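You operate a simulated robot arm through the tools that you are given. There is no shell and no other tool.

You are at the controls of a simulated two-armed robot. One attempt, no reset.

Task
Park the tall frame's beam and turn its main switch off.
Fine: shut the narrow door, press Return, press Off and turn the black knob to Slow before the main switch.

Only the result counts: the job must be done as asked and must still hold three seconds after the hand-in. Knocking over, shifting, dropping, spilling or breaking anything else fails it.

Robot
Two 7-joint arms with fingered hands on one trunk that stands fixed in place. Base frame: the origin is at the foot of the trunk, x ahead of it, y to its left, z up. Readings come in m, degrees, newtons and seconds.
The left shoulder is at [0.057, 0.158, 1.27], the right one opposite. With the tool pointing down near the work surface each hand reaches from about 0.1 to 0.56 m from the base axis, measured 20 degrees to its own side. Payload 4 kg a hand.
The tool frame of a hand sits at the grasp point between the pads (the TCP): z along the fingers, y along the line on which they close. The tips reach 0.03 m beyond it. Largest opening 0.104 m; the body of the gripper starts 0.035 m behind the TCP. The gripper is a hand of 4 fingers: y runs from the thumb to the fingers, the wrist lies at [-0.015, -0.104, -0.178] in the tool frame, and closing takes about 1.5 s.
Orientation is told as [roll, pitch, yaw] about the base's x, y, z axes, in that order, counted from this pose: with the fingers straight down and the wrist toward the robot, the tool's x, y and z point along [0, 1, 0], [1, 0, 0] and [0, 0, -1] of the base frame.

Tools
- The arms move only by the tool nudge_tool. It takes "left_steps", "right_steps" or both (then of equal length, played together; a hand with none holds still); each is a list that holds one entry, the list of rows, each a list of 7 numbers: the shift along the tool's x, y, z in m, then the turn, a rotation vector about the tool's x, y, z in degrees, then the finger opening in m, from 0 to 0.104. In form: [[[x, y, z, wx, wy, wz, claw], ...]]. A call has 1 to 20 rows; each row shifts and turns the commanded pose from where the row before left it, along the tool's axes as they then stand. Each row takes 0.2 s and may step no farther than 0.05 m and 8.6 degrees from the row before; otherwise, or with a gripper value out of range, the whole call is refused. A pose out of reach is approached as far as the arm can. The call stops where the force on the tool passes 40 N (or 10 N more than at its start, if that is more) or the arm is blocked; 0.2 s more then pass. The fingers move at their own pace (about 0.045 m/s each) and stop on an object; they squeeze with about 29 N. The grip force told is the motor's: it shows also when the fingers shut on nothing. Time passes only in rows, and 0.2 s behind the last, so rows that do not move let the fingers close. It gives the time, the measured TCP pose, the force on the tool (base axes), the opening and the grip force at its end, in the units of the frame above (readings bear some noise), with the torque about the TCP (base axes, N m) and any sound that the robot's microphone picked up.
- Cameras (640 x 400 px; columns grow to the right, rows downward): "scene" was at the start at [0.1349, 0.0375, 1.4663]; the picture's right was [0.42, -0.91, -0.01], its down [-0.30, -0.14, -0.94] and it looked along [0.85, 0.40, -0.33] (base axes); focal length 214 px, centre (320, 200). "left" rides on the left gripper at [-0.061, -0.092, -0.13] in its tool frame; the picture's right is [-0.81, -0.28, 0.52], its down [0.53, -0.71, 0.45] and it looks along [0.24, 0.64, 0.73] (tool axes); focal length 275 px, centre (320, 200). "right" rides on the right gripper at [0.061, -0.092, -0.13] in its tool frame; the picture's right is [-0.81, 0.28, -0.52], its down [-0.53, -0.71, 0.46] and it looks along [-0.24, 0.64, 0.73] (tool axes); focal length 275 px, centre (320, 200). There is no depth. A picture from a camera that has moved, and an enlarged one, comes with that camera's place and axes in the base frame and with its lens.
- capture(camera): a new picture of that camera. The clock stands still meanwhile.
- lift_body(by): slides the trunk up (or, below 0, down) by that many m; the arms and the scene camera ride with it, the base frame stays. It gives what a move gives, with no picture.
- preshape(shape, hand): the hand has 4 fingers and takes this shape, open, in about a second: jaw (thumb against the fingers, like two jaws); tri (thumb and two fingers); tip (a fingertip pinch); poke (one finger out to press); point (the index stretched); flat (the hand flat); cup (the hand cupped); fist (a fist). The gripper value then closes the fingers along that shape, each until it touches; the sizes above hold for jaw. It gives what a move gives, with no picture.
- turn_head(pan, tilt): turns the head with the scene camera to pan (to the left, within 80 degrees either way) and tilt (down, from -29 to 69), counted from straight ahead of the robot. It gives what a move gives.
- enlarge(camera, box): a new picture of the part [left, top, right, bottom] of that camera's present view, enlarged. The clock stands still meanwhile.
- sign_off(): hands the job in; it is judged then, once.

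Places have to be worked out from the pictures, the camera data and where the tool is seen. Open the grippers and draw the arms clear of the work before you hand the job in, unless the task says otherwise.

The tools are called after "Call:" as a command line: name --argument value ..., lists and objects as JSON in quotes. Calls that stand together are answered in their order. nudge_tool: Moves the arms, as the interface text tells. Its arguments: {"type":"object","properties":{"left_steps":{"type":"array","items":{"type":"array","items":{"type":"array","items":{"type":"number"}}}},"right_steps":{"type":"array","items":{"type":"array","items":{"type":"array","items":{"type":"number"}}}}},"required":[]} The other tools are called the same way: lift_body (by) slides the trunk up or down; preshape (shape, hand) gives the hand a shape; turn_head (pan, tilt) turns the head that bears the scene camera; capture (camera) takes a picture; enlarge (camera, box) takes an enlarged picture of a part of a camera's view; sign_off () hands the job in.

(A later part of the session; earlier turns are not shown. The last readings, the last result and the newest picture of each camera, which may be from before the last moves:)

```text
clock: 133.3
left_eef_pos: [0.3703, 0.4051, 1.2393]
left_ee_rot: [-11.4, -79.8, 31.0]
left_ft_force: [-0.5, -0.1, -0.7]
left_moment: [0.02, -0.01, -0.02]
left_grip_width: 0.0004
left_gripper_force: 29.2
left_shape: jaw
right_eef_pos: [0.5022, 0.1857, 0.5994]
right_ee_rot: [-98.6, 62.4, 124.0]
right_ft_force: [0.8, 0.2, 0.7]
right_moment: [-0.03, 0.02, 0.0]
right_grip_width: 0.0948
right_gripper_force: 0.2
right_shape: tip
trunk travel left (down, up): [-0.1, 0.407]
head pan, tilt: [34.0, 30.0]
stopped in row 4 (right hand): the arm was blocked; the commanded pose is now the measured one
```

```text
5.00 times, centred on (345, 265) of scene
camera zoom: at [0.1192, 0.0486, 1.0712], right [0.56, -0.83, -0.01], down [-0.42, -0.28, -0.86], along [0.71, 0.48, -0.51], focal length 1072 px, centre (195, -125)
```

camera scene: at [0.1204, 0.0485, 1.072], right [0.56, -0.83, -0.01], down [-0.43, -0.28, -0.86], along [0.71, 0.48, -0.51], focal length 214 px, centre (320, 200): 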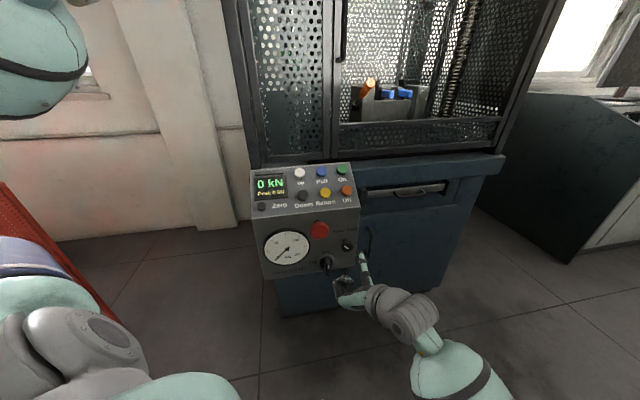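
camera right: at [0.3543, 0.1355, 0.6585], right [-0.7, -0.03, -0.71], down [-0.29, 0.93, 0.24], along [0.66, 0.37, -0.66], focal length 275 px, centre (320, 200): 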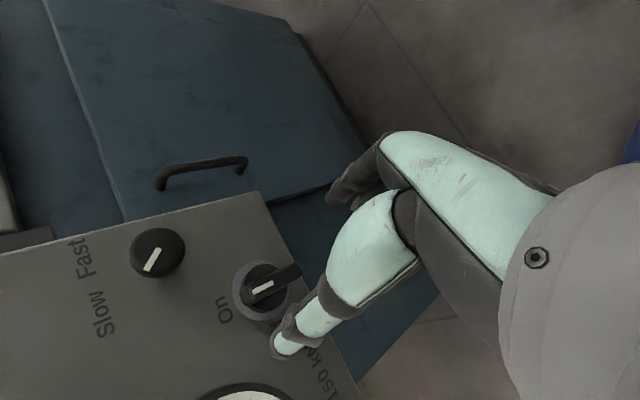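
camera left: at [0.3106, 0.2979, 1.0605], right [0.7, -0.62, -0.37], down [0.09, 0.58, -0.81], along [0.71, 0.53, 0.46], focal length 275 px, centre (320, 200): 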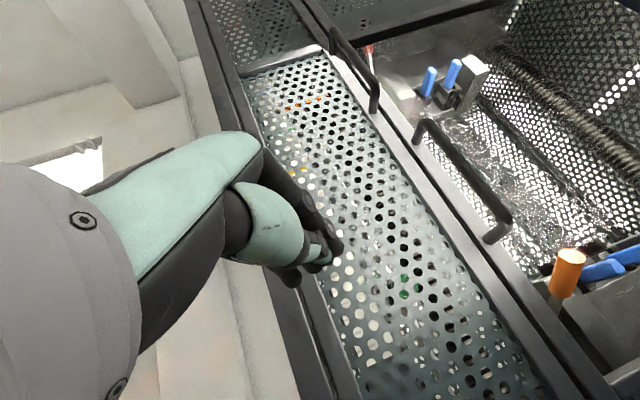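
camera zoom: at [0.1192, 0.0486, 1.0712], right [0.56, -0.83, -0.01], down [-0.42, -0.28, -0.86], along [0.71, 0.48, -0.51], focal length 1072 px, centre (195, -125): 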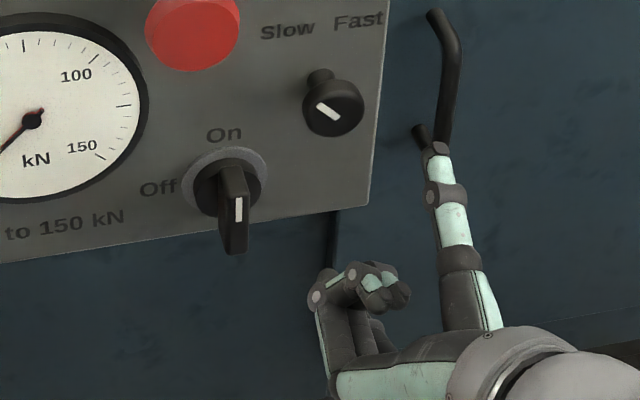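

It stalls again, so the arm is in an awkward elbow configuration since I over-rolled it. I'll unwind: back off, roll counter-clockwise to about 60°, and then lower the trunk again, as in the sequence that worked before.

Call:
nudge_tool --right_steps '[[[0, 0, -0.03, 0, 0, -6, 0.095], [0, 0, 0, 0, 0, -8, 0.095], [0, 0, 0, 0, 0, -8, 0.095], [0, 0, 0, 0, 0, -8, 0.095], [0, 0, 0, 0, 0, -8, 0.095], [0, 0, 0, 0, 0, -8, 0.095], [0, 0, 0, 0, 0, -8, 0.095], [0, 0, 0, 0, 0, 0, 0.095]]]'

Call:
lift_body --by -0.1

Call:
capture --camera "scene"

```text
clock: 134.8
left_eef_pos: [0.3569, 0.405, 1.2428]
left_ee_rot: [-13.2, -80.3, 32.9]
left_ft_force: [-0.4, 0.9, -0.3]
left_moment: [0.03, 0.03, 0.0]
left_grip_width: 0.0
left_gripper_force: 28.8
left_shape: jaw
right_eef_pos: [0.5622, 0.0006, 0.5979]
right_ee_rot: [110.3, 73.6, -25.3]
right_ft_force: [-0.2, 0.4, 0.3]
right_moment: [-0.03, 0.02, -0.02]
right_grip_width: 0.0951
right_gripper_force: 0.0
right_shape: tip
right hand out of reach, approached as far as the arm can: row 2, 3, 4, 5, 6, 7
trunk travel left (down, up): [-0.1, 0.407]
head pan, tilt: [34.0, 30.0]
stopped in row 7 (right hand): the arm was blocked; the commanded pose is now the measured one
```

```text
clock: 136.2
left_eef_pos: [0.3596, 0.4056, 1.1443]
left_ee_rot: [-12.7, -80.3, 32.4]
left_ft_force: [-0.8, -0.4, -0.5]
left_moment: [0.03, -0.01, -0.02]
left_grip_width: 0.0001
left_gripper_force: 29.0
left_shape: jaw
right_eef_pos: [0.5766, -0.0025, 0.527]
right_ee_rot: [116.9, 71.5, -19.7]
right_ft_force: [1.2, -0.2, 0.0]
right_moment: [-0.01, -0.02, -0.01]
right_grip_width: 0.095
right_gripper_force: 0.0
right_shape: tip
trunk travel left (down, up): [0.0, 0.507]
head pan, tilt: [34.0, 30.0]
```

```text
taken
camera scene: at [0.1187, 0.0485, 0.9738], right [0.56, -0.83, -0.01], down [-0.43, -0.28, -0.86], along [0.71, 0.48, -0.51], focal length 214 px, centre (320, 200)
```

scene: 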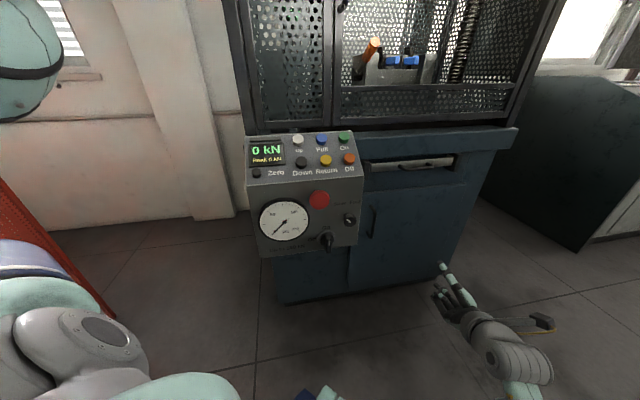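

The right hand swung out to the right, clear of everything. I'll look at the arm's configuration before moving again.

Call:
turn_head --pan -15 --tilt 50

Call:
capture --camera "scene"

Call:
capture --camera "right"

```text
clock: 137.3
left_eef_pos: [0.3593, 0.4055, 1.1439]
left_ee_rot: [-12.7, -80.1, 32.4]
left_ft_force: [0.0, 0.0, -1.0]
left_moment: [-0.01, 0.0, 0.06]
left_grip_width: 0.0001
left_gripper_force: 29.3
left_shape: jaw
right_eef_pos: [0.5784, -0.0045, 0.5259]
right_ee_rot: [116.1, 71.6, -20.9]
right_ft_force: [0.9, 0.6, 0.0]
right_moment: [0.0, 0.02, -0.01]
right_grip_width: 0.095
right_gripper_force: 0.0
right_shape: tip
trunk travel left (down, up): [0.0, 0.507]
head pan, tilt: [-15.0, 50.0]
```

```text
taken
camera scene: at [0.1179, -0.0219, 0.9442], right [-0.26, -0.97, 0.0], down [-0.75, 0.2, -0.63], along [0.61, -0.17, -0.77], focal length 214 px, centre (320, 200)
```

scene: 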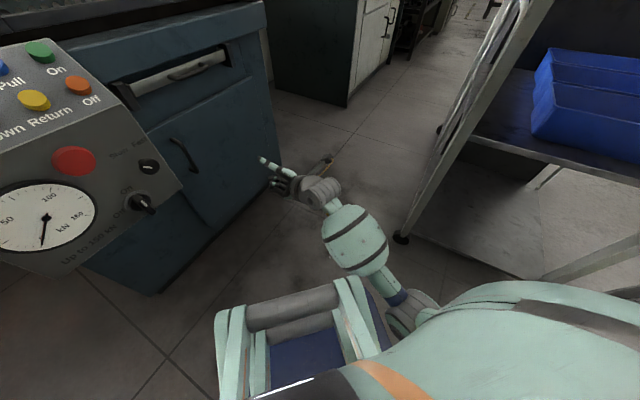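

```text
taken
camera right: at [0.497, -0.1296, 0.6132], right [-0.8, 0.19, -0.56], down [-0.23, 0.78, 0.59], along [0.55, 0.6, -0.58], focal length 275 px, centre (320, 200)
```

right: 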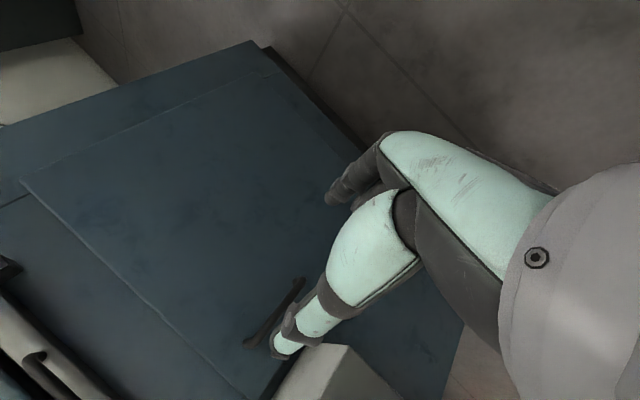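

The arm looks natural here, with the hand pointing into the console direction at about 73°. I'll slide it left back in front of the switch, keeping well off the face.

Call:
nudge_tool --right_steps '[[[-0.0338, -0.0119, 0.005, 0, 0, 0, 0.095], [-0.0338, -0.0119, 0.005, 0, 0, 0, 0.095], [-0.0338, -0.0119, 0.005, 0, 0, 0, 0.095], [-0.0338, -0.0119, 0.005, 0, 0, 0, 0.095]]]'

Call:
nudge_tool --right_steps '[[[-0.0338, -0.0119, 0.005, 0, 0, 0, 0.095], [-0.0338, -0.0119, 0.005, 0, 0, 0, 0.095], [-0.0338, -0.0119, 0.005, 0, 0, 0, 0.095]]]'

Call:
turn_head --pan 34 --tilt 25

Call:
capture --camera "scene"

```text
clock: 138.5
left_eef_pos: [0.3437, 0.4052, 1.1487]
left_ee_rot: [-15.4, -81.0, 35.0]
left_ft_force: [-0.3, 0.7, 0.6]
left_moment: [-0.01, -0.01, -0.01]
left_grip_width: 0.0001
left_gripper_force: 29.7
left_shape: jaw
right_eef_pos: [0.5745, -0.0103, 0.5346]
right_ee_rot: [116.0, 70.2, -21.2]
right_ft_force: [0.0, -0.1, -0.2]
right_moment: [-0.01, 0.01, -0.04]
right_grip_width: 0.0949
right_gripper_force: 0.2
right_shape: tip
right hand out of reach, approached as far as the arm can: row 1, 2, 3, 4
trunk travel left (down, up): [0.0, 0.507]
head pan, tilt: [-15.0, 50.0]
stopped in row 4 (right hand): the arm was blocked; the commanded pose is now the measured one
```

```text
clock: 139.3
left_eef_pos: [0.3459, 0.405, 1.1483]
left_ee_rot: [-14.9, -80.8, 34.6]
left_ft_force: [0.2, -0.3, -0.8]
left_moment: [0.01, -0.01, -0.02]
left_grip_width: 0.0
left_gripper_force: 29.2
left_shape: jaw
right_eef_pos: [0.5756, -0.0094, 0.5351]
right_ee_rot: [116.4, 70.5, -21.0]
right_ft_force: [-0.1, 0.3, -0.7]
right_moment: [0.01, -0.02, -0.01]
right_grip_width: 0.0949
right_gripper_force: 0.0
right_shape: tip
right hand out of reach, approached as far as the arm can: row 1, 2, 3
trunk travel left (down, up): [0.0, 0.507]
head pan, tilt: [-15.0, 50.0]
```

```text
clock: 140.5
left_eef_pos: [0.346, 0.4044, 1.1487]
left_ee_rot: [-14.9, -80.8, 34.5]
left_ft_force: [1.0, 0.4, 0.4]
left_moment: [-0.05, 0.0, 0.01]
left_grip_width: 0.0
left_gripper_force: 28.8
left_shape: jaw
right_eef_pos: [0.5752, -0.0101, 0.534]
right_ee_rot: [116.4, 70.5, -20.8]
right_ft_force: [0.1, 0.0, -1.6]
right_moment: [0.04, -0.01, -0.01]
right_grip_width: 0.0949
right_gripper_force: 0.0
right_shape: tip
trunk travel left (down, up): [0.0, 0.507]
head pan, tilt: [34.0, 25.0]
```

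```text
taken
camera scene: at [0.1205, 0.0494, 0.9816], right [0.56, -0.83, -0.01], down [-0.36, -0.24, -0.9], along [0.75, 0.51, -0.43], focal length 214 px, centre (320, 200)
```

scene: 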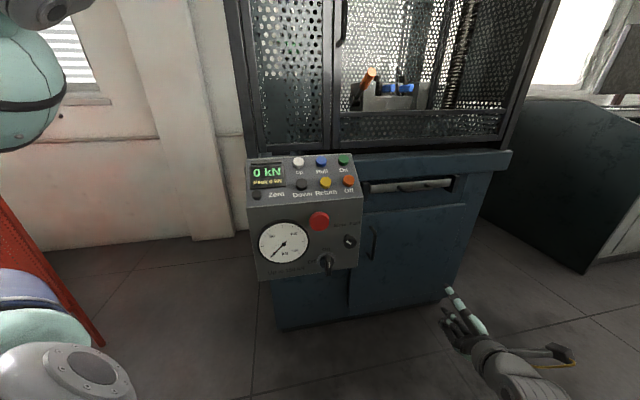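

The arm can't slide left in this posture. I'll first pull the hand back toward the body and up, where it has more freedom.

Call:
nudge_tool --right_steps '[[[0.005, -0.02, -0.035, 0, 0, 0, 0.095], [0.005, -0.02, -0.035, 0, 0, 0, 0.095], [0.005, -0.02, -0.035, 0, 0, 0, 0.095], [0.005, -0.02, -0.035, 0, 0, 0, 0.095]]]'

Call:
nudge_tool --right_steps '[[[0, -0.03, 0, 0, 0, -6, 0.095], [0, -0.03, 0, 0, 0, -6, 0.095], [0, -0.03, 0, 0, 0, -6, 0.095]]]'

Call:
capture --camera "scene"

```text
clock: 141.5
left_eef_pos: [0.3453, 0.405, 1.1482]
left_ee_rot: [-14.9, -80.7, 34.7]
left_ft_force: [-0.5, 0.1, -1.5]
left_moment: [-0.02, 0.0, -0.01]
left_grip_width: 0.0
left_gripper_force: 29.0
left_shape: jaw
right_eef_pos: [0.4584, -0.1061, 0.5922]
right_ee_rot: [116.4, 70.9, -20.5]
right_ft_force: [-0.1, 0.0, 0.4]
right_moment: [-0.01, -0.04, 0.0]
right_grip_width: 0.095
right_gripper_force: 0.0
right_shape: tip
trunk travel left (down, up): [0.0, 0.507]
head pan, tilt: [34.0, 25.0]
```

```text
clock: 142.5
left_eef_pos: [0.3292, 0.4057, 1.1527]
left_ee_rot: [-18.3, -81.5, 37.9]
left_ft_force: [-0.3, 0.1, -0.2]
left_moment: [0.01, 0.01, -0.01]
left_grip_width: 0.0
left_gripper_force: 29.2
left_shape: jaw
right_eef_pos: [0.441, -0.1677, 0.5837]
right_ee_rot: [80.7, 41.5, -48.0]
right_ft_force: [-0.8, -0.3, 0.1]
right_moment: [0.01, 0.01, 0.04]
right_grip_width: 0.0948
right_gripper_force: 0.2
right_shape: tip
right hand out of reach, approached as far as the arm can: row 2, 3
trunk travel left (down, up): [0.0, 0.507]
head pan, tilt: [34.0, 25.0]
stopped in row 3 (right hand): the arm was blocked; the commanded pose is now the measured one
```

```text
taken
camera scene: at [0.1188, 0.0496, 0.9816], right [0.56, -0.83, -0.01], down [-0.36, -0.24, -0.9], along [0.75, 0.51, -0.43], focal length 214 px, centre (320, 200)
```

scene: 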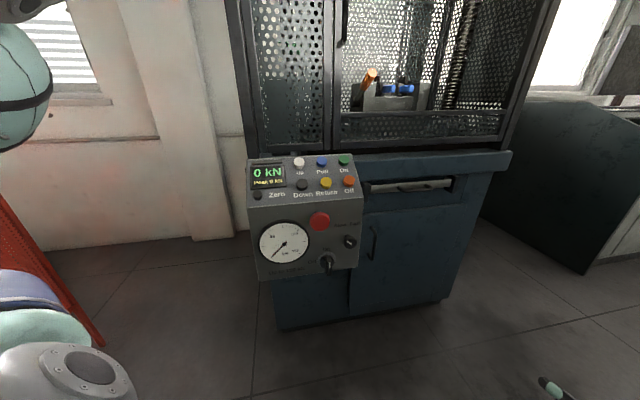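

Blocked again near the body. Let me look at the right arm from above once more.

Call:
turn_head --pan -45 --tilt 55

Call:
capture --camera "scene"

Call:
capture --camera "right"

```text
clock: 144.0
left_eef_pos: [0.3337, 0.4049, 1.1516]
left_ee_rot: [-17.4, -81.3, 37.0]
left_ft_force: [-0.1, -1.1, 0.4]
left_moment: [-0.03, 0.02, -0.01]
left_grip_width: 0.0
left_gripper_force: 28.7
left_shape: jaw
right_eef_pos: [0.4427, -0.1669, 0.5819]
right_ee_rot: [80.6, 41.5, -48.1]
right_ft_force: [0.1, 0.6, -0.5]
right_moment: [0.0, 0.01, 0.06]
right_grip_width: 0.0949
right_gripper_force: 0.0
right_shape: tip
trunk travel left (down, up): [0.0, 0.507]
head pan, tilt: [-45.0, 55.0]
```

```text
taken
camera scene: at [0.0944, -0.053, 0.9379], right [-0.71, -0.71, 0.01], down [-0.59, 0.58, -0.57], along [0.4, -0.41, -0.82], focal length 214 px, centre (320, 200)
```

scene: 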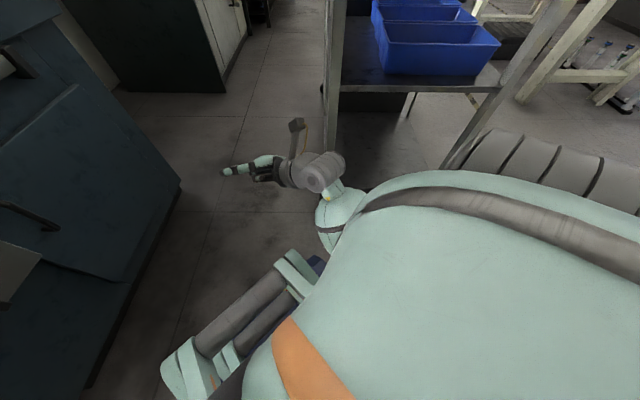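

```text
taken
camera right: at [0.3442, -0.237, 0.7062], right [-0.66, -0.23, -0.72], down [-0.35, 0.94, 0.02], along [0.67, 0.27, -0.7], focal length 275 px, centre (320, 200)
```

right: 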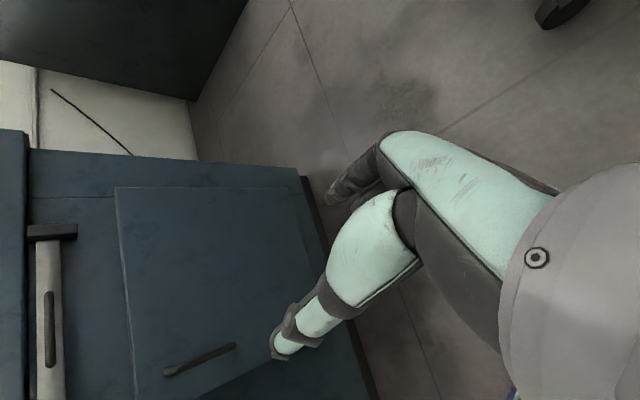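

That structure is the robot's base at floor level, so it isn't in the way. I'll test small free motions: straight up first.

Call:
nudge_tool --right_steps '[[[0.0, -0.012, -0.008, 0, 0, 0, 0.095], [0.0, -0.012, -0.008, 0, 0, 0, 0.095], [0.0, -0.012, -0.008, 0, 0, 0, 0.095]]]'

Call:
lift_body --by 0.15

Call:
capture --camera "scene"

```text
clock: 144.8
left_eef_pos: [0.3323, 0.4044, 1.1526]
left_ee_rot: [-17.4, -81.3, 37.0]
left_ft_force: [-0.1, 0.4, -0.6]
left_moment: [-0.01, 0.0, 0.03]
left_grip_width: 0.0
left_gripper_force: 29.2
left_shape: jaw
right_eef_pos: [0.442, -0.1675, 0.5824]
right_ee_rot: [80.7, 41.5, -48.1]
right_ft_force: [-0.7, 0.0, 0.4]
right_moment: [-0.01, 0.01, 0.0]
right_grip_width: 0.095
right_gripper_force: 0.1
right_shape: tip
right hand out of reach, approached as far as the arm can: row 1, 2, 3
trunk travel left (down, up): [0.0, 0.507]
head pan, tilt: [-45.0, 55.0]
```

```text
clock: 146.6
left_eef_pos: [0.3337, 0.4048, 1.3016]
left_ee_rot: [-17.3, -81.4, 37.0]
left_ft_force: [-0.7, 0.1, 0.1]
left_moment: [0.0, 0.02, 0.02]
left_grip_width: 0.0
left_gripper_force: 29.2
left_shape: jaw
right_eef_pos: [0.4445, -0.1675, 0.731]
right_ee_rot: [80.4, 41.5, -48.2]
right_ft_force: [-0.3, -0.3, 0.3]
right_moment: [-0.01, -0.02, 0.02]
right_grip_width: 0.0949
right_gripper_force: 0.2
right_shape: tip
trunk travel left (down, up): [-0.15, 0.357]
head pan, tilt: [-45.0, 55.0]
```

```text
taken
camera scene: at [0.0963, -0.0529, 1.0874], right [-0.71, -0.71, 0.01], down [-0.59, 0.58, -0.57], along [0.39, -0.41, -0.82], focal length 214 px, centre (320, 200)
```

scene: 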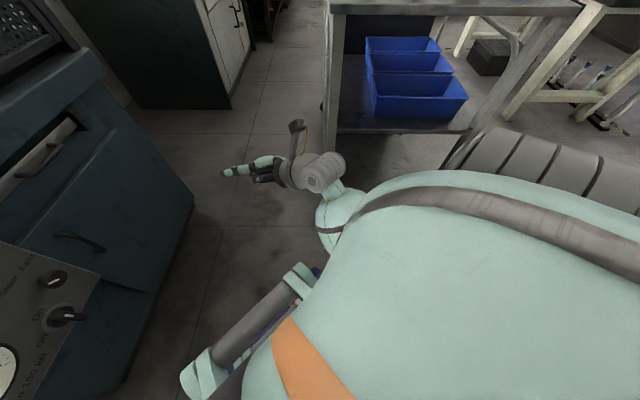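

The hand is simply too close to the shoulder here, with the elbow fully folded, which is why it can't move. I'll extend the arm forward and up, where there's room to unwind it.

Call:
nudge_tool --right_steps '[[[0.0234, -0.0093, 0.0275, 0, 0, 0, 0.095], [0.0234, -0.0093, 0.0275, 0, 0, 0, 0.095], [0.0234, -0.0093, 0.0275, 0, 0, 0, 0.095]]]'

Call:
capture --camera "scene"

```text
clock: 147.3
left_eef_pos: [0.3331, 0.4045, 1.3012]
left_ee_rot: [-17.3, -81.4, 36.9]
left_ft_force: [0.2, -0.4, 0.1]
left_moment: [0.02, 0.0, 0.01]
left_grip_width: 0.0001
left_gripper_force: 28.8
left_shape: jaw
right_eef_pos: [0.4512, -0.1648, 0.7365]
right_ee_rot: [81.4, 41.2, -47.6]
right_ft_force: [-0.7, 0.2, -0.7]
right_moment: [0.01, -0.02, 0.0]
right_grip_width: 0.0949
right_gripper_force: 0.2
right_shape: tip
right hand out of reach, approached as far as the arm can: row 1, 2, 3
trunk travel left (down, up): [-0.15, 0.357]
head pan, tilt: [-45.0, 55.0]
```

```text
taken
camera scene: at [0.0963, -0.0531, 1.0871], right [-0.71, -0.71, 0.01], down [-0.59, 0.58, -0.57], along [0.39, -0.41, -0.82], focal length 214 px, centre (320, 200)
```

scene: 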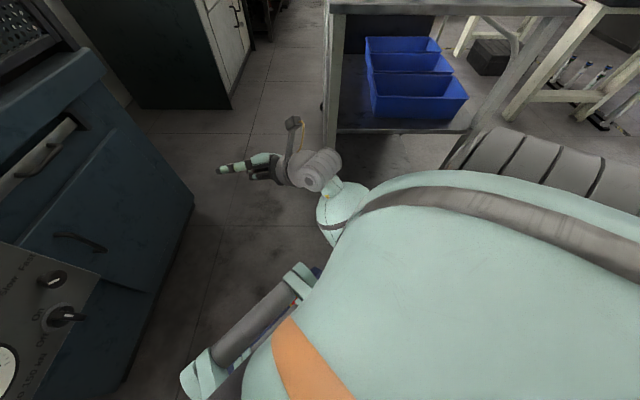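

Position alone is stuck, so I'll change orientation: yaw the hand to the right, toward pointing straight ahead.

Call:
nudge_tool --right_steps '[[[0, 0, 0, -5.9, 5.3, 1.0, 0.095], [0, 0, 0, -5.9, 5.3, 1.0, 0.095], [0, 0, 0, -5.9, 5.3, 1.0, 0.095], [0, 0, 0, -5.9, 5.3, 1.0, 0.095]]]'

Call:
capture --camera "scene"

```text
clock: 147.9
left_eef_pos: [0.3154, 0.4052, 1.3056]
left_ee_rot: [-20.9, -82.0, 40.7]
left_ft_force: [0.0, -0.5, 0.0]
left_moment: [-0.02, -0.01, 0.0]
left_grip_width: 0.0
left_gripper_force: 29.1
left_shape: jaw
right_eef_pos: [0.4328, -0.2802, 0.7162]
right_ee_rot: [70.3, 23.7, -59.8]
right_ft_force: [0.7, 0.2, 0.2]
right_moment: [-0.02, -0.01, -0.02]
right_grip_width: 0.0952
right_gripper_force: 0.1
right_shape: tip
right hand out of reach, approached as far as the arm can: row 1, 2
trunk travel left (down, up): [-0.15, 0.357]
head pan, tilt: [-45.0, 55.0]
stopped in row 2 (right hand): the arm was blocked; the commanded pose is now the measured one
```

```text
taken
camera scene: at [0.0948, -0.0531, 1.087], right [-0.71, -0.71, 0.01], down [-0.59, 0.58, -0.57], along [0.4, -0.41, -0.82], focal length 214 px, centre (320, 200)
```

scene: 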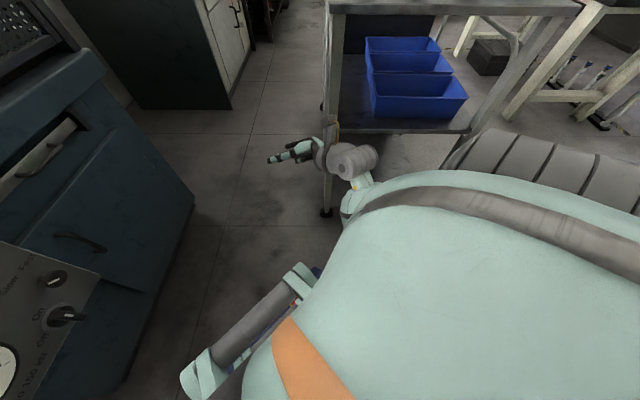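

The hand drifted to the right but is still well clear of the cart. I'll rotate it back step by step toward the original fingers-down orientation while bringing it left and up, which should unwind the wrist.

Call:
nudge_tool --right_steps '[[[0.0054, -0.0198, 0.0088, 1.48, -6.24, -5.47, 0.095], [0.0054, -0.0198, 0.0088, 1.48, -6.24, -5.47, 0.095], [0.0054, -0.0198, 0.0088, 1.48, -6.24, -5.47, 0.095]]]'

Call:
capture --camera "scene"

```text
clock: 148.8
left_eef_pos: [0.3003, 0.4048, 1.3097]
left_ee_rot: [-24.7, -82.5, 44.2]
left_ft_force: [-0.6, 0.7, -1.2]
left_moment: [0.0, 0.03, -0.03]
left_grip_width: 0.0
left_gripper_force: 28.6
left_shape: jaw
right_eef_pos: [0.4159, -0.2792, 0.6887]
right_ee_rot: [49.9, 3.8, -47.8]
right_ft_force: [0.0, 1.0, -0.7]
right_moment: [0.0, 0.01, 0.02]
right_grip_width: 0.0951
right_gripper_force: 0.0
right_shape: tip
right hand out of reach, approached as far as the arm can: row 1, 2, 3
trunk travel left (down, up): [-0.15, 0.357]
head pan, tilt: [-45.0, 55.0]
stopped in row 3 (right hand): the arm was blocked; the commanded pose is now the measured one
```

```text
taken
camera scene: at [0.095, -0.0529, 1.087], right [-0.71, -0.71, 0.01], down [-0.59, 0.58, -0.57], along [0.4, -0.41, -0.82], focal length 214 px, centre (320, 200)
```

scene: 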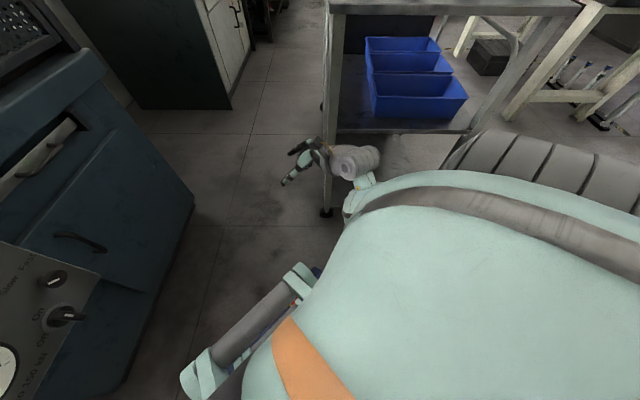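

It is unwinding. I'll keep rotating toward fingers-down without translation.

Call:
nudge_tool --right_steps '[[[0, 0, 0, 1.94, -5.39, -5.15, 0.095], [0, 0, 0, 1.94, -5.39, -5.15, 0.095], [0, 0, 0, 1.94, -5.39, -5.15, 0.095], [0, 0, 0, 1.94, -5.39, -5.15, 0.095]]]'

Call:
capture --camera "scene"

```text
clock: 149.8
left_eef_pos: [0.3034, 0.4038, 1.3081]
left_ee_rot: [-23.5, -82.4, 42.9]
left_ft_force: [0.2, -0.7, -0.3]
left_moment: [-0.01, 0.05, -0.03]
left_grip_width: 0.0001
left_gripper_force: 29.1
left_shape: jaw
right_eef_pos: [0.4184, -0.2807, 0.6903]
right_ee_rot: [28.3, -3.6, -27.0]
right_ft_force: [-0.3, 0.9, 0.5]
right_moment: [0.02, -0.02, 0.01]
right_grip_width: 0.0949
right_gripper_force: 0.1
right_shape: tip
right hand out of reach, approached as far as the arm can: row 1
trunk travel left (down, up): [-0.15, 0.357]
head pan, tilt: [-45.0, 55.0]
```

```text
taken
camera scene: at [0.0963, -0.0533, 1.0871], right [-0.71, -0.71, 0.01], down [-0.59, 0.58, -0.57], along [0.39, -0.41, -0.82], focal length 214 px, centre (320, 200)
```

scene: 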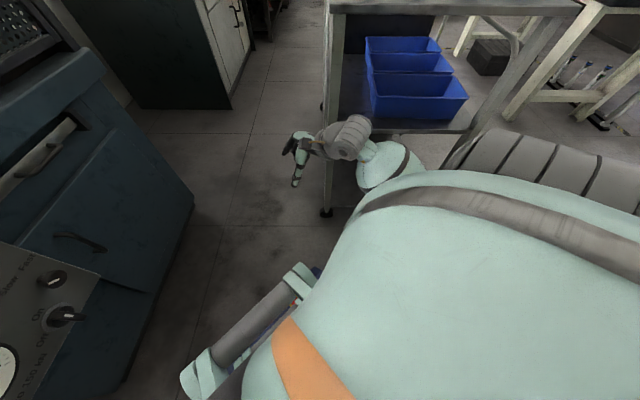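

The elbow is back out to the right and poses are reachable again; this is only about 20° from the palm-left pose I used before. I'll rotate to it while carrying the hand left to in front of the console.

Call:
nudge_tool --right_steps '[[[0.03, -0.0076, 0.0122, -3.4, 5.63, 1.94, 0.095], [0.03, -0.0076, 0.0122, -3.4, 5.63, 1.94, 0.095], [0.03, -0.0076, 0.0122, -3.4, 5.63, 1.94, 0.095]]]'

Call:
capture --camera "scene"

```text
clock: 150.8
left_eef_pos: [0.2851, 0.4021, 1.3126]
left_ee_rot: [-28.1, -83.1, 47.5]
left_ft_force: [-0.9, 0.6, 0.4]
left_moment: [-0.02, 0.0, 0.0]
left_grip_width: 0.0002
left_gripper_force: 29.2
left_shape: jaw
right_eef_pos: [0.4277, -0.3008, 0.7116]
right_ee_rot: [27.6, -20.9, -28.0]
right_ft_force: [-1.2, -0.4, -0.3]
right_moment: [0.0, 0.0, 0.05]
right_grip_width: 0.0949
right_gripper_force: 0.2
right_shape: tip
right hand out of reach, approached as far as the arm can: row 2, 3
trunk travel left (down, up): [-0.15, 0.357]
head pan, tilt: [-45.0, 55.0]
stopped in row 3 (right hand): the arm was blocked; the commanded pose is now the measured one
```

```text
taken
camera scene: at [0.0945, -0.0541, 1.0871], right [-0.71, -0.71, 0.01], down [-0.59, 0.58, -0.57], along [0.4, -0.4, -0.82], focal length 214 px, centre (320, 200)
```

scene: 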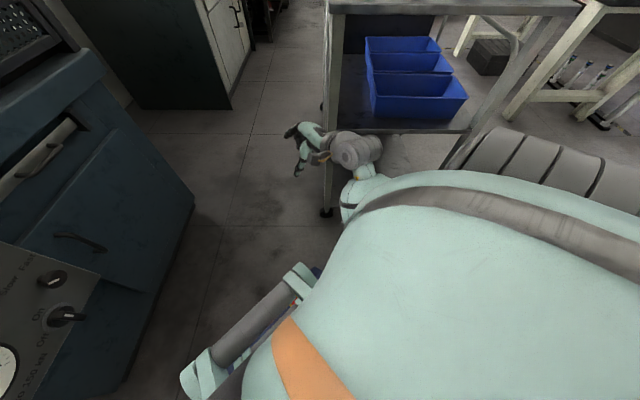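

It still can't go left; the shoulder seems trapped in a folded posture. The arm began the job with the hand high and fingers down, so I'll raise the hand toward that posture to recover it.

Call:
nudge_tool --right_steps '[[[0.0173, 0.0143, -0.0331, 5.34, -4.34, -4.44, 0.095], [0.015, 0.012, -0.035, 5.34, -4.34, -4.44, 0.095], [0.012, 0.01, -0.037, 5.34, -4.34, -4.44, 0.095], [0.008, 0.006, -0.038, 5.34, -4.34, -4.44, 0.095], [0.004, 0.003, -0.04, 5.34, -4.34, -4.44, 0.095]]]'

Call:
capture --camera "scene"

```text
clock: 152.0
left_eef_pos: [0.291, 0.4066, 1.3107]
left_ee_rot: [-27.0, -82.8, 46.6]
left_ft_force: [0.7, 0.5, 0.0]
left_moment: [0.02, -0.02, -0.05]
left_grip_width: 0.0003
left_gripper_force: 29.3
left_shape: jaw
right_eef_pos: [0.4426, -0.2979, 0.9085]
right_ee_rot: [-0.5, -0.1, 0.2]
right_ft_force: [0.5, 0.5, 0.2]
right_moment: [-0.01, 0.03, 0.0]
right_grip_width: 0.0948
right_gripper_force: 0.1
right_shape: tip
right hand out of reach, approached as far as the arm can: row 1
trunk travel left (down, up): [-0.15, 0.357]
head pan, tilt: [-45.0, 55.0]
```

```text
taken
camera scene: at [0.0981, -0.0514, 1.0871], right [-0.71, -0.71, 0.01], down [-0.59, 0.58, -0.57], along [0.39, -0.41, -0.82], focal length 214 px, centre (320, 200)
```

scene: 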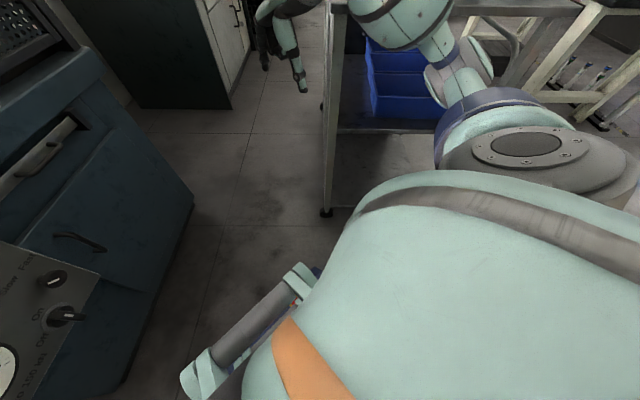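

The arm is back in its starting posture: fingers straight down, elbow high and out. I'll carry the hand left to in front of the body and then yaw and pitch it toward the console as before.

Call:
nudge_tool --right_steps '[[[0.043, 0, 0, 0, 0, 0, 0.095], [0.043, 0, 0, 0, 0, 0, 0.095], [0.043, 0, 0, 0, 0, 0, 0.095], [0.043, 0, 0, 0, 0, 0, 0.095], [0.043, 0, 0, 0, 0, 0, 0.095], [0.043, 0, 0, 0, 0, 0, 0.095], [0.043, 0, 0, 0, 0, 0, 0.095]]]'

Call:
turn_head --pan 20 --tilt 35

Call:
capture --camera "scene"

```text
clock: 153.6
left_eef_pos: [0.2883, 0.4059, 1.3119]
left_ee_rot: [-27.8, -82.8, 47.1]
left_ft_force: [0.1, 0.8, -0.4]
left_moment: [0.03, -0.02, 0.01]
left_grip_width: 0.0
left_gripper_force: 29.0
left_shape: jaw
right_eef_pos: [0.4408, 0.005, 0.9084]
right_ee_rot: [-0.2, -0.7, 0.0]
right_ft_force: [-0.7, -0.2, 0.0]
right_moment: [-0.01, -0.05, 0.01]
right_grip_width: 0.0946
right_gripper_force: 0.1
right_shape: tip
trunk travel left (down, up): [-0.15, 0.357]
head pan, tilt: [-45.0, 55.0]
```

```text
clock: 155.0
left_eef_pos: [0.2884, 0.4042, 1.3105]
left_ee_rot: [-27.2, -82.9, 46.7]
left_ft_force: [-0.5, -0.8, -0.6]
left_moment: [0.0, 0.01, -0.01]
left_grip_width: 0.0
left_gripper_force: 28.9
left_shape: jaw
right_eef_pos: [0.4418, 0.0034, 0.9089]
right_ee_rot: [-0.2, -0.7, 0.2]
right_ft_force: [-0.5, -0.6, -0.5]
right_moment: [-0.02, 0.01, -0.02]
right_grip_width: 0.0949
right_gripper_force: 0.0
right_shape: tip
trunk travel left (down, up): [-0.15, 0.357]
head pan, tilt: [20.0, 35.0]
```

```text
taken
camera scene: at [0.1287, 0.0281, 1.1149], right [0.34, -0.94, 0.0], down [-0.55, -0.2, -0.81], along [0.76, 0.28, -0.58], focal length 214 px, centre (320, 200)
```

scene: 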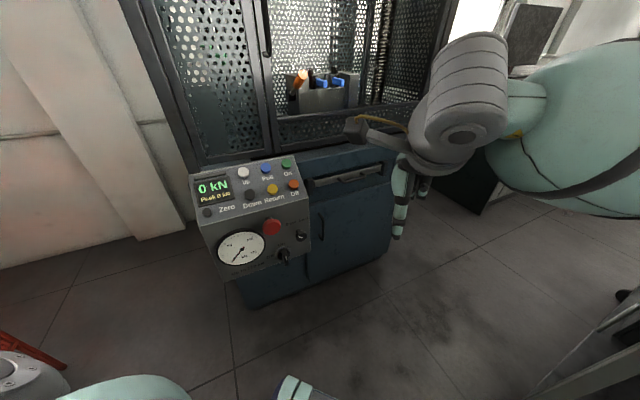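

Now I'll retrace the route that worked: rotate from fingers-down to the palm-left pose (57° about one axis), staying well in front of the console.

Call:
nudge_tool --right_steps '[[[0, 0.006, 0, -3.24, 5.99, 4.63, 0.095], [0, 0.006, 0, -3.24, 5.99, 4.63, 0.095], [0, 0.006, 0, -3.24, 5.99, 4.63, 0.095], [0, 0, 0, -3.24, 5.99, 4.63, 0.095], [0, 0, 0, -3.24, 5.99, 4.63, 0.095], [0, 0, 0, -3.24, 5.99, 4.63, 0.095], [0, 0, 0, -3.24, 5.99, 4.63, 0.095]]]'

Call:
nudge_tool --right_steps '[[[0, 0, 0, 5.04, 0.93, 5.48, 0.095], [0, 0, 0, 5.04, 0.93, 5.48, 0.095], [0, 0, 0, 5.04, 0.93, 5.48, 0.095], [0, 0, 0, 5.04, 0.93, 5.48, 0.095]]]'

Call:
capture --camera "scene"

```text
clock: 156.6
left_eef_pos: [0.2878, 0.4048, 1.313]
left_ee_rot: [-27.2, -82.8, 46.8]
left_ft_force: [-0.4, -0.6, -0.4]
left_moment: [0.01, 0.02, 0.0]
left_grip_width: 0.0
left_gripper_force: 28.8
left_shape: jaw
right_eef_pos: [0.4596, 0.0004, 0.9113]
right_ee_rot: [46.8, -8.7, -37.9]
right_ft_force: [0.3, -1.1, 0.5]
right_moment: [0.01, -0.03, 0.0]
right_grip_width: 0.0949
right_gripper_force: 0.1
right_shape: tip
trunk travel left (down, up): [-0.15, 0.357]
head pan, tilt: [20.0, 35.0]
```

```text
clock: 157.6
left_eef_pos: [0.2882, 0.4027, 1.3119]
left_ee_rot: [-27.1, -82.9, 46.6]
left_ft_force: [0.2, -0.1, -0.9]
left_moment: [0.0, -0.02, 0.02]
left_grip_width: 0.0
left_gripper_force: 28.7
left_shape: jaw
right_eef_pos: [0.4594, -0.0007, 0.91]
right_ee_rot: [50.7, 21.2, -37.1]
right_ft_force: [-0.2, -0.8, -0.4]
right_moment: [0.0, 0.01, -0.02]
right_grip_width: 0.095
right_gripper_force: 0.1
right_shape: tip
trunk travel left (down, up): [-0.15, 0.357]
head pan, tilt: [20.0, 35.0]
```

```text
taken
camera scene: at [0.1288, 0.0279, 1.115], right [0.34, -0.94, 0.0], down [-0.55, -0.2, -0.81], along [0.76, 0.28, -0.58], focal length 214 px, centre (320, 200)
```

scene: 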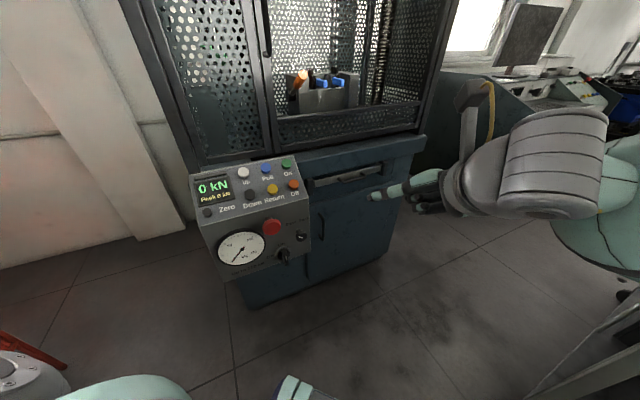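

The pose is clean at 30° clockwise. I'll lower the trunk fully again and continue rolling to 90° while moving in front of the console.

Call:
lift_body --by -0.15

Call:
nudge_tool --right_steps '[[[0, 0, 0, 5.04, 0.93, 5.48, 0.095], [0, 0, 0, 5.04, 0.93, 5.48, 0.095], [0, 0, 0, 5.04, 0.93, 5.48, 0.095], [0, 0, 0, 5.04, 0.93, 5.48, 0.095]]]'

Call:
capture --camera "scene"

```text
clock: 159.3
left_eef_pos: [0.2869, 0.4039, 1.1629]
left_ee_rot: [-27.3, -82.9, 46.8]
left_ft_force: [0.2, -0.4, 0.8]
left_moment: [-0.05, 0.01, 0.03]
left_grip_width: 0.0
left_gripper_force: 29.4
left_shape: jaw
right_eef_pos: [0.4584, 0.0002, 0.7612]
right_ee_rot: [50.6, 21.0, -37.1]
right_ft_force: [0.3, 1.1, 0.2]
right_moment: [-0.01, 0.01, -0.02]
right_grip_width: 0.0947
right_gripper_force: 0.2
right_shape: tip
trunk travel left (down, up): [0.0, 0.507]
head pan, tilt: [20.0, 35.0]
```

```text
clock: 160.3
left_eef_pos: [0.2877, 0.4039, 1.1632]
left_ee_rot: [-27.1, -82.9, 46.6]
left_ft_force: [-0.2, -0.8, -0.7]
left_moment: [0.02, -0.01, 0.0]
left_grip_width: 0.0
left_gripper_force: 28.9
left_shape: jaw
right_eef_pos: [0.4586, 0.0014, 0.761]
right_ee_rot: [57.0, 50.8, -32.9]
right_ft_force: [0.1, 0.0, 0.0]
right_moment: [-0.03, 0.03, -0.01]
right_grip_width: 0.0948
right_gripper_force: 0.0
right_shape: tip
trunk travel left (down, up): [0.0, 0.507]
head pan, tilt: [20.0, 35.0]
```

```text
taken
camera scene: at [0.1268, 0.028, 0.9657], right [0.34, -0.94, 0.0], down [-0.55, -0.2, -0.81], along [0.76, 0.28, -0.58], focal length 214 px, centre (320, 200)
```

scene: 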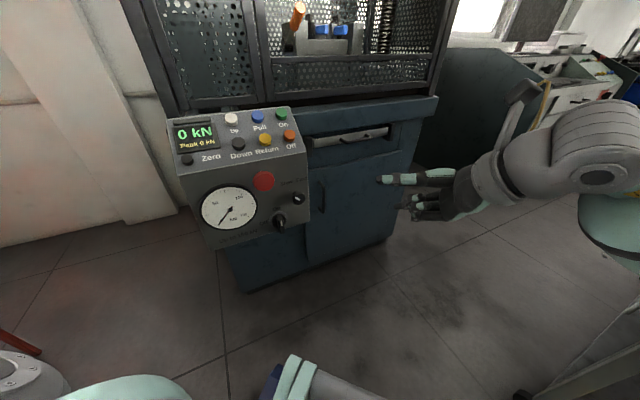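

At 60° with no warnings. I'll move to the earlier staging point in front of the console, then roll to 90° and swing the fingers straight in.

Call:
nudge_tool --right_steps '[[[-0.0139, 0.0077, 0.042, 0, 0, 0, 0.095], [-0.0139, 0.0077, 0.042, 0, 0, 0, 0.095], [-0.0139, 0.0077, 0.042, 0, 0, 0, 0.095], [-0.0139, 0.0077, 0.042, 0, 0, 0, 0.095], [0, 0, 0, 5.02, 0.91, 5.5, 0.095], [0, 0, 0, 5.02, 0.91, 5.5, 0.095], [0, 0, 0, 5.02, 0.91, 5.5, 0.095], [0, 0, 0, 5.02, 0.91, 5.5, 0.095]]]'

Call:
nudge_tool --right_steps '[[[0, 0, 0, -1.81, 8.12, 0.1, 0.095], [0, 0, 0, -1.81, 8.12, 0.1, 0.095], [0, 0, 0, -1.81, 8.12, 0.1, 0.095], [0, 0, 0, -1.81, 8.12, 0.1, 0.095], [0, 0, 0, -1.81, 8.12, 0.1, 0.095]]]'

Call:
turn_head --pan 34 --tilt 25

Call:
capture --camera "scene"

```text
clock: 162.1
left_eef_pos: [0.2886, 0.4043, 1.1632]
left_ee_rot: [-27.1, -82.8, 46.7]
left_ft_force: [0.6, 0.1, 0.7]
left_moment: [-0.01, 0.01, 0.04]
left_grip_width: 0.0
left_gripper_force: 28.7
left_shape: jaw
right_eef_pos: [0.4466, 0.1407, 0.6486]
right_ee_rot: [88.1, 78.6, -3.8]
right_ft_force: [0.7, 0.0, 0.0]
right_moment: [-0.01, 0.0, 0.0]
right_grip_width: 0.0949
right_gripper_force: 0.1
right_shape: tip
trunk travel left (down, up): [0.0, 0.507]
head pan, tilt: [20.0, 35.0]
```

```text
clock: 163.3
left_eef_pos: [0.2871, 0.4053, 1.1637]
left_ee_rot: [-27.5, -82.9, 46.9]
left_ft_force: [-0.5, 0.2, -0.2]
left_moment: [-0.04, -0.04, 0.01]
left_grip_width: 0.0002
left_gripper_force: 29.3
left_shape: jaw
right_eef_pos: [0.4467, 0.1392, 0.6482]
right_ee_rot: [83.7, 78.3, -49.8]
right_ft_force: [-1.1, -0.2, -0.1]
right_moment: [0.02, 0.06, 0.0]
right_grip_width: 0.0948
right_gripper_force: 0.1
right_shape: tip
trunk travel left (down, up): [0.0, 0.507]
head pan, tilt: [20.0, 35.0]
```

```text
clock: 164.1
left_eef_pos: [0.2877, 0.4045, 1.1633]
left_ee_rot: [-27.3, -83.0, 46.9]
left_ft_force: [-0.4, -0.8, 0.9]
left_moment: [0.03, 0.0, 0.0]
left_grip_width: 0.0
left_gripper_force: 29.8
left_shape: jaw
right_eef_pos: [0.447, 0.14, 0.6484]
right_ee_rot: [83.6, 78.2, -49.6]
right_ft_force: [0.0, 0.2, 0.0]
right_moment: [0.0, 0.0, -0.01]
right_grip_width: 0.0947
right_gripper_force: 0.1
right_shape: tip
trunk travel left (down, up): [0.0, 0.507]
head pan, tilt: [34.0, 25.0]
```

```text
taken
camera scene: at [0.1205, 0.0495, 0.9815], right [0.56, -0.83, -0.01], down [-0.36, -0.24, -0.9], along [0.75, 0.51, -0.43], focal length 214 px, centre (320, 200)
```

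scene: 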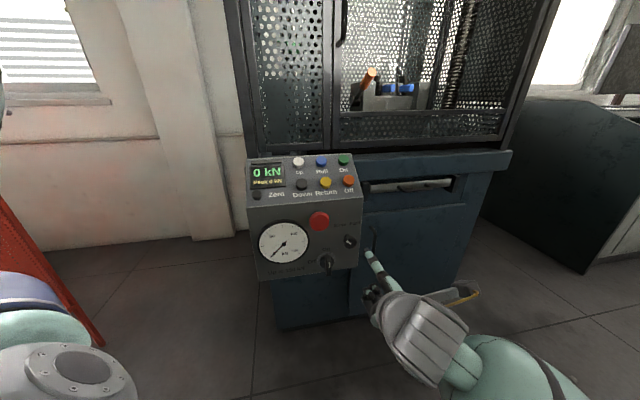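

All clean again. I'll drop in front of the switch axis, roll to 110°, and check the alignment.

Call:
nudge_tool --right_steps '[[[-0.0234, 0.0288, 0.0219, 0, 0, 0, 0.095], [-0.0234, 0.0288, 0.0219, 0, 0, 0, 0.095], [-0.0234, 0.0288, 0.0219, 0, 0, 0, 0.095], [0, 0, 0, 0, 0, 8.2, 0.095], [0, 0, 0, 0, 0, 8.2, 0.095], [0, 0, 0, 0, 0, 8.2, 0.095], [0, 0, 0, 0, 0, 8.2, 0.095]]]'

Call:
enlarge --camera "scene" --box '[305, 225, 385, 305]'

```text
clock: 165.7
left_eef_pos: [0.2874, 0.4036, 1.1632]
left_ee_rot: [-27.3, -82.9, 46.8]
left_ft_force: [0.1, -0.3, 0.9]
left_moment: [-0.01, 0.0, 0.03]
left_grip_width: 0.0002
left_gripper_force: 28.5
left_shape: jaw
right_eef_pos: [0.4531, 0.222, 0.5481]
right_ee_rot: [-86.6, 68.6, 139.8]
right_ft_force: [0.4, -0.5, 0.4]
right_moment: [-0.01, 0.0, -0.02]
right_grip_width: 0.095
right_gripper_force: 0.1
right_shape: tip
trunk travel left (down, up): [0.0, 0.507]
head pan, tilt: [34.0, 25.0]
```

```text
5.00 times, centred on (345, 265) of scene
camera zoom: at [0.1205, 0.0495, 0.9816], right [0.56, -0.83, -0.01], down [-0.36, -0.24, -0.9], along [0.75, 0.51, -0.43], focal length 1072 px, centre (195, -125)
```

zoom: 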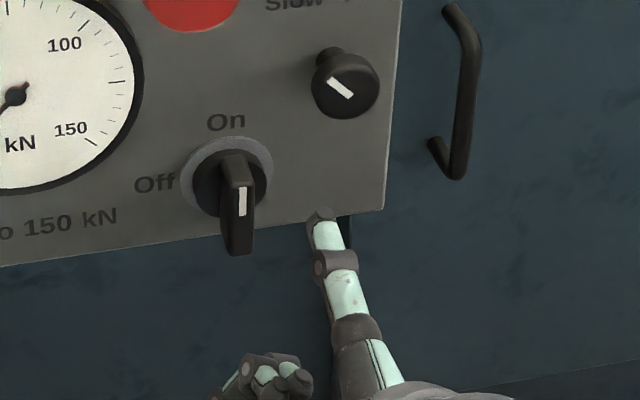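

On axis at 111°. Inserting around the bar and rolling to about 128°.

Call:
nudge_tool --right_steps '[[[0.0015, 0.0, 0.02, 0, 0, 0, 0.095], [0.0005, 0, 0.02, 0, 0, 0, 0.095], [0.0005, 0, 0.02, 0, 0, 0, 0.095], [0.0005, 0, 0.019, 0, 0, 0, 0.095]]]'

Call:
nudge_tool --right_steps '[[[0, 0, 0, 0, 0, 6, 0.095], [0, 0, 0, 0, 0, 6, 0.095], [0, 0, 0, 0, 0, 5, 0.095]]]'

Call:
enlarge --camera "scene" --box '[310, 230, 370, 290]'

Call:
enlarge --camera "right" --box '[200, 150, 400, 350]'

```text
clock: 166.7
left_eef_pos: [0.2878, 0.405, 1.1627]
left_ee_rot: [-27.3, -82.9, 46.8]
left_ft_force: [0.4, -0.1, -0.8]
left_moment: [0.03, -0.02, -0.03]
left_grip_width: 0.0001
left_gripper_force: 28.5
left_shape: jaw
right_eef_pos: [0.5088, 0.2791, 0.5469]
right_ee_rot: [-86.4, 68.8, 139.8]
right_ft_force: [0.4, -0.6, -0.6]
right_moment: [-0.01, -0.03, -0.02]
right_grip_width: 0.0949
right_gripper_force: 0.0
right_shape: tip
trunk travel left (down, up): [0.0, 0.507]
head pan, tilt: [34.0, 25.0]
```

```text
clock: 167.5
left_eef_pos: [0.2879, 0.4052, 1.1626]
left_ee_rot: [-27.1, -83.0, 46.7]
left_ft_force: [0.3, 0.5, 0.5]
left_moment: [0.0, -0.01, 0.02]
left_grip_width: 0.0002
left_gripper_force: 29.2
left_shape: jaw
right_eef_pos: [0.5088, 0.2771, 0.5461]
right_ee_rot: [-88.0, 51.7, 138.2]
right_ft_force: [0.3, 0.1, -0.3]
right_moment: [0.02, -0.02, -0.01]
right_grip_width: 0.0948
right_gripper_force: 0.0
right_shape: tip
trunk travel left (down, up): [0.0, 0.507]
head pan, tilt: [34.0, 25.0]
```

```text
6.67 times, centred on (340, 260) of scene
camera zoom: at [0.1205, 0.0495, 0.9816], right [0.56, -0.83, -0.01], down [-0.36, -0.24, -0.9], along [0.75, 0.51, -0.43], focal length 1430 px, centre (187, -200)
```

zoom: 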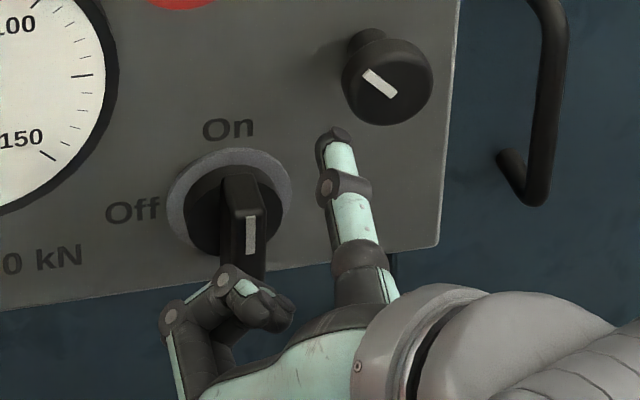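

```text
2.00 times, centred on (300, 250) of right
camera zoom: at [0.4958, 0.1101, 0.5849], right [-0.94, 0.18, 0.3], down [0.34, 0.33, 0.88], along [0.06, 0.93, -0.37], focal length 551 px, centre (360, 100)
```

zoom: 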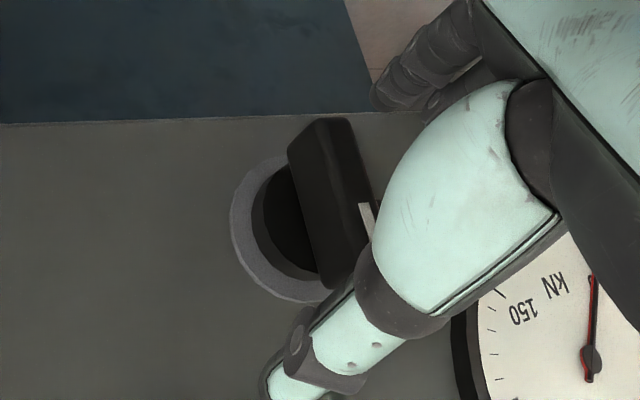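

In position at 128° with no strain. Now I'll close the fingers: thumb onto the bar's upper right side, index onto its lower left, so the squeeze itself should turn it counter-clockwise.

Call:
nudge_tool --right_steps '[[[0, 0, 0, 0, 0, 0, 0.06], [0, 0, 0, 0, 0, 0, 0.05], [0, 0, 0, 0, 0, 0, 0.04], [0, 0, 0, 0, 0, 0, 0.02], [0, 0, 0, 0, 0, 0, 0.0], [0, 0, 0, 0, 0, 0, 0.0], [0, 0, 0, 0, 0, 0, 0.0]]]'

Call:
enlarge --camera "scene" --box '[310, 230, 370, 290]'

Call:
enlarge --camera "right" --box '[200, 150, 400, 350]'

```text
clock: 169.1
left_eef_pos: [0.2871, 0.4039, 1.1616]
left_ee_rot: [-27.4, -82.9, 46.9]
left_ft_force: [0.5, 0.9, -0.6]
left_moment: [-0.02, 0.02, -0.03]
left_grip_width: 0.0
left_gripper_force: 28.7
left_shape: jaw
right_eef_pos: [0.5082, 0.2787, 0.5474]
right_ee_rot: [-87.9, 51.8, 138.3]
right_ft_force: [0.0, 4.9, -0.8]
right_moment: [0.11, 0.2, 0.12]
right_grip_width: 0.023
right_gripper_force: 28.8
right_shape: tip
trunk travel left (down, up): [0.0, 0.507]
head pan, tilt: [34.0, 25.0]
```

```text
6.67 times, centred on (340, 260) of scene
camera zoom: at [0.1206, 0.0499, 0.9815], right [0.56, -0.83, -0.01], down [-0.36, -0.24, -0.9], along [0.75, 0.51, -0.43], focal length 1430 px, centre (187, -200)
```

zoom: 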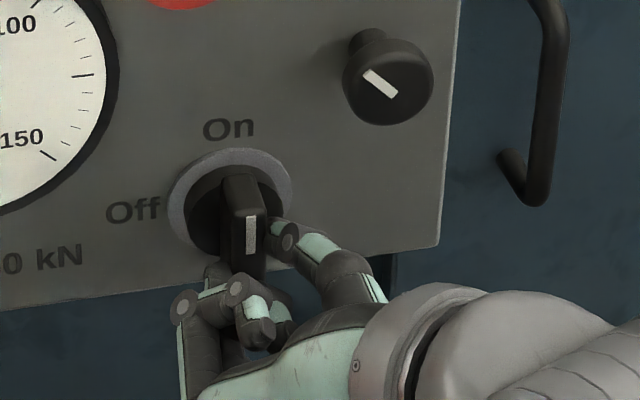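

```text
2.00 times, centred on (300, 250) of right
camera zoom: at [0.4956, 0.1108, 0.5853], right [-0.94, 0.18, 0.3], down [0.34, 0.33, 0.88], along [0.06, 0.93, -0.37], focal length 551 px, centre (360, 100)
```

zoom: 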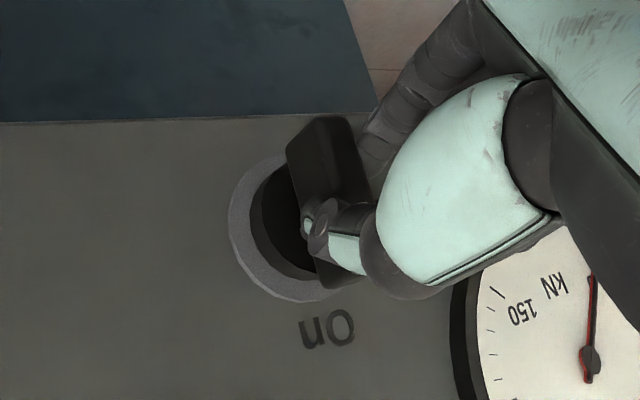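

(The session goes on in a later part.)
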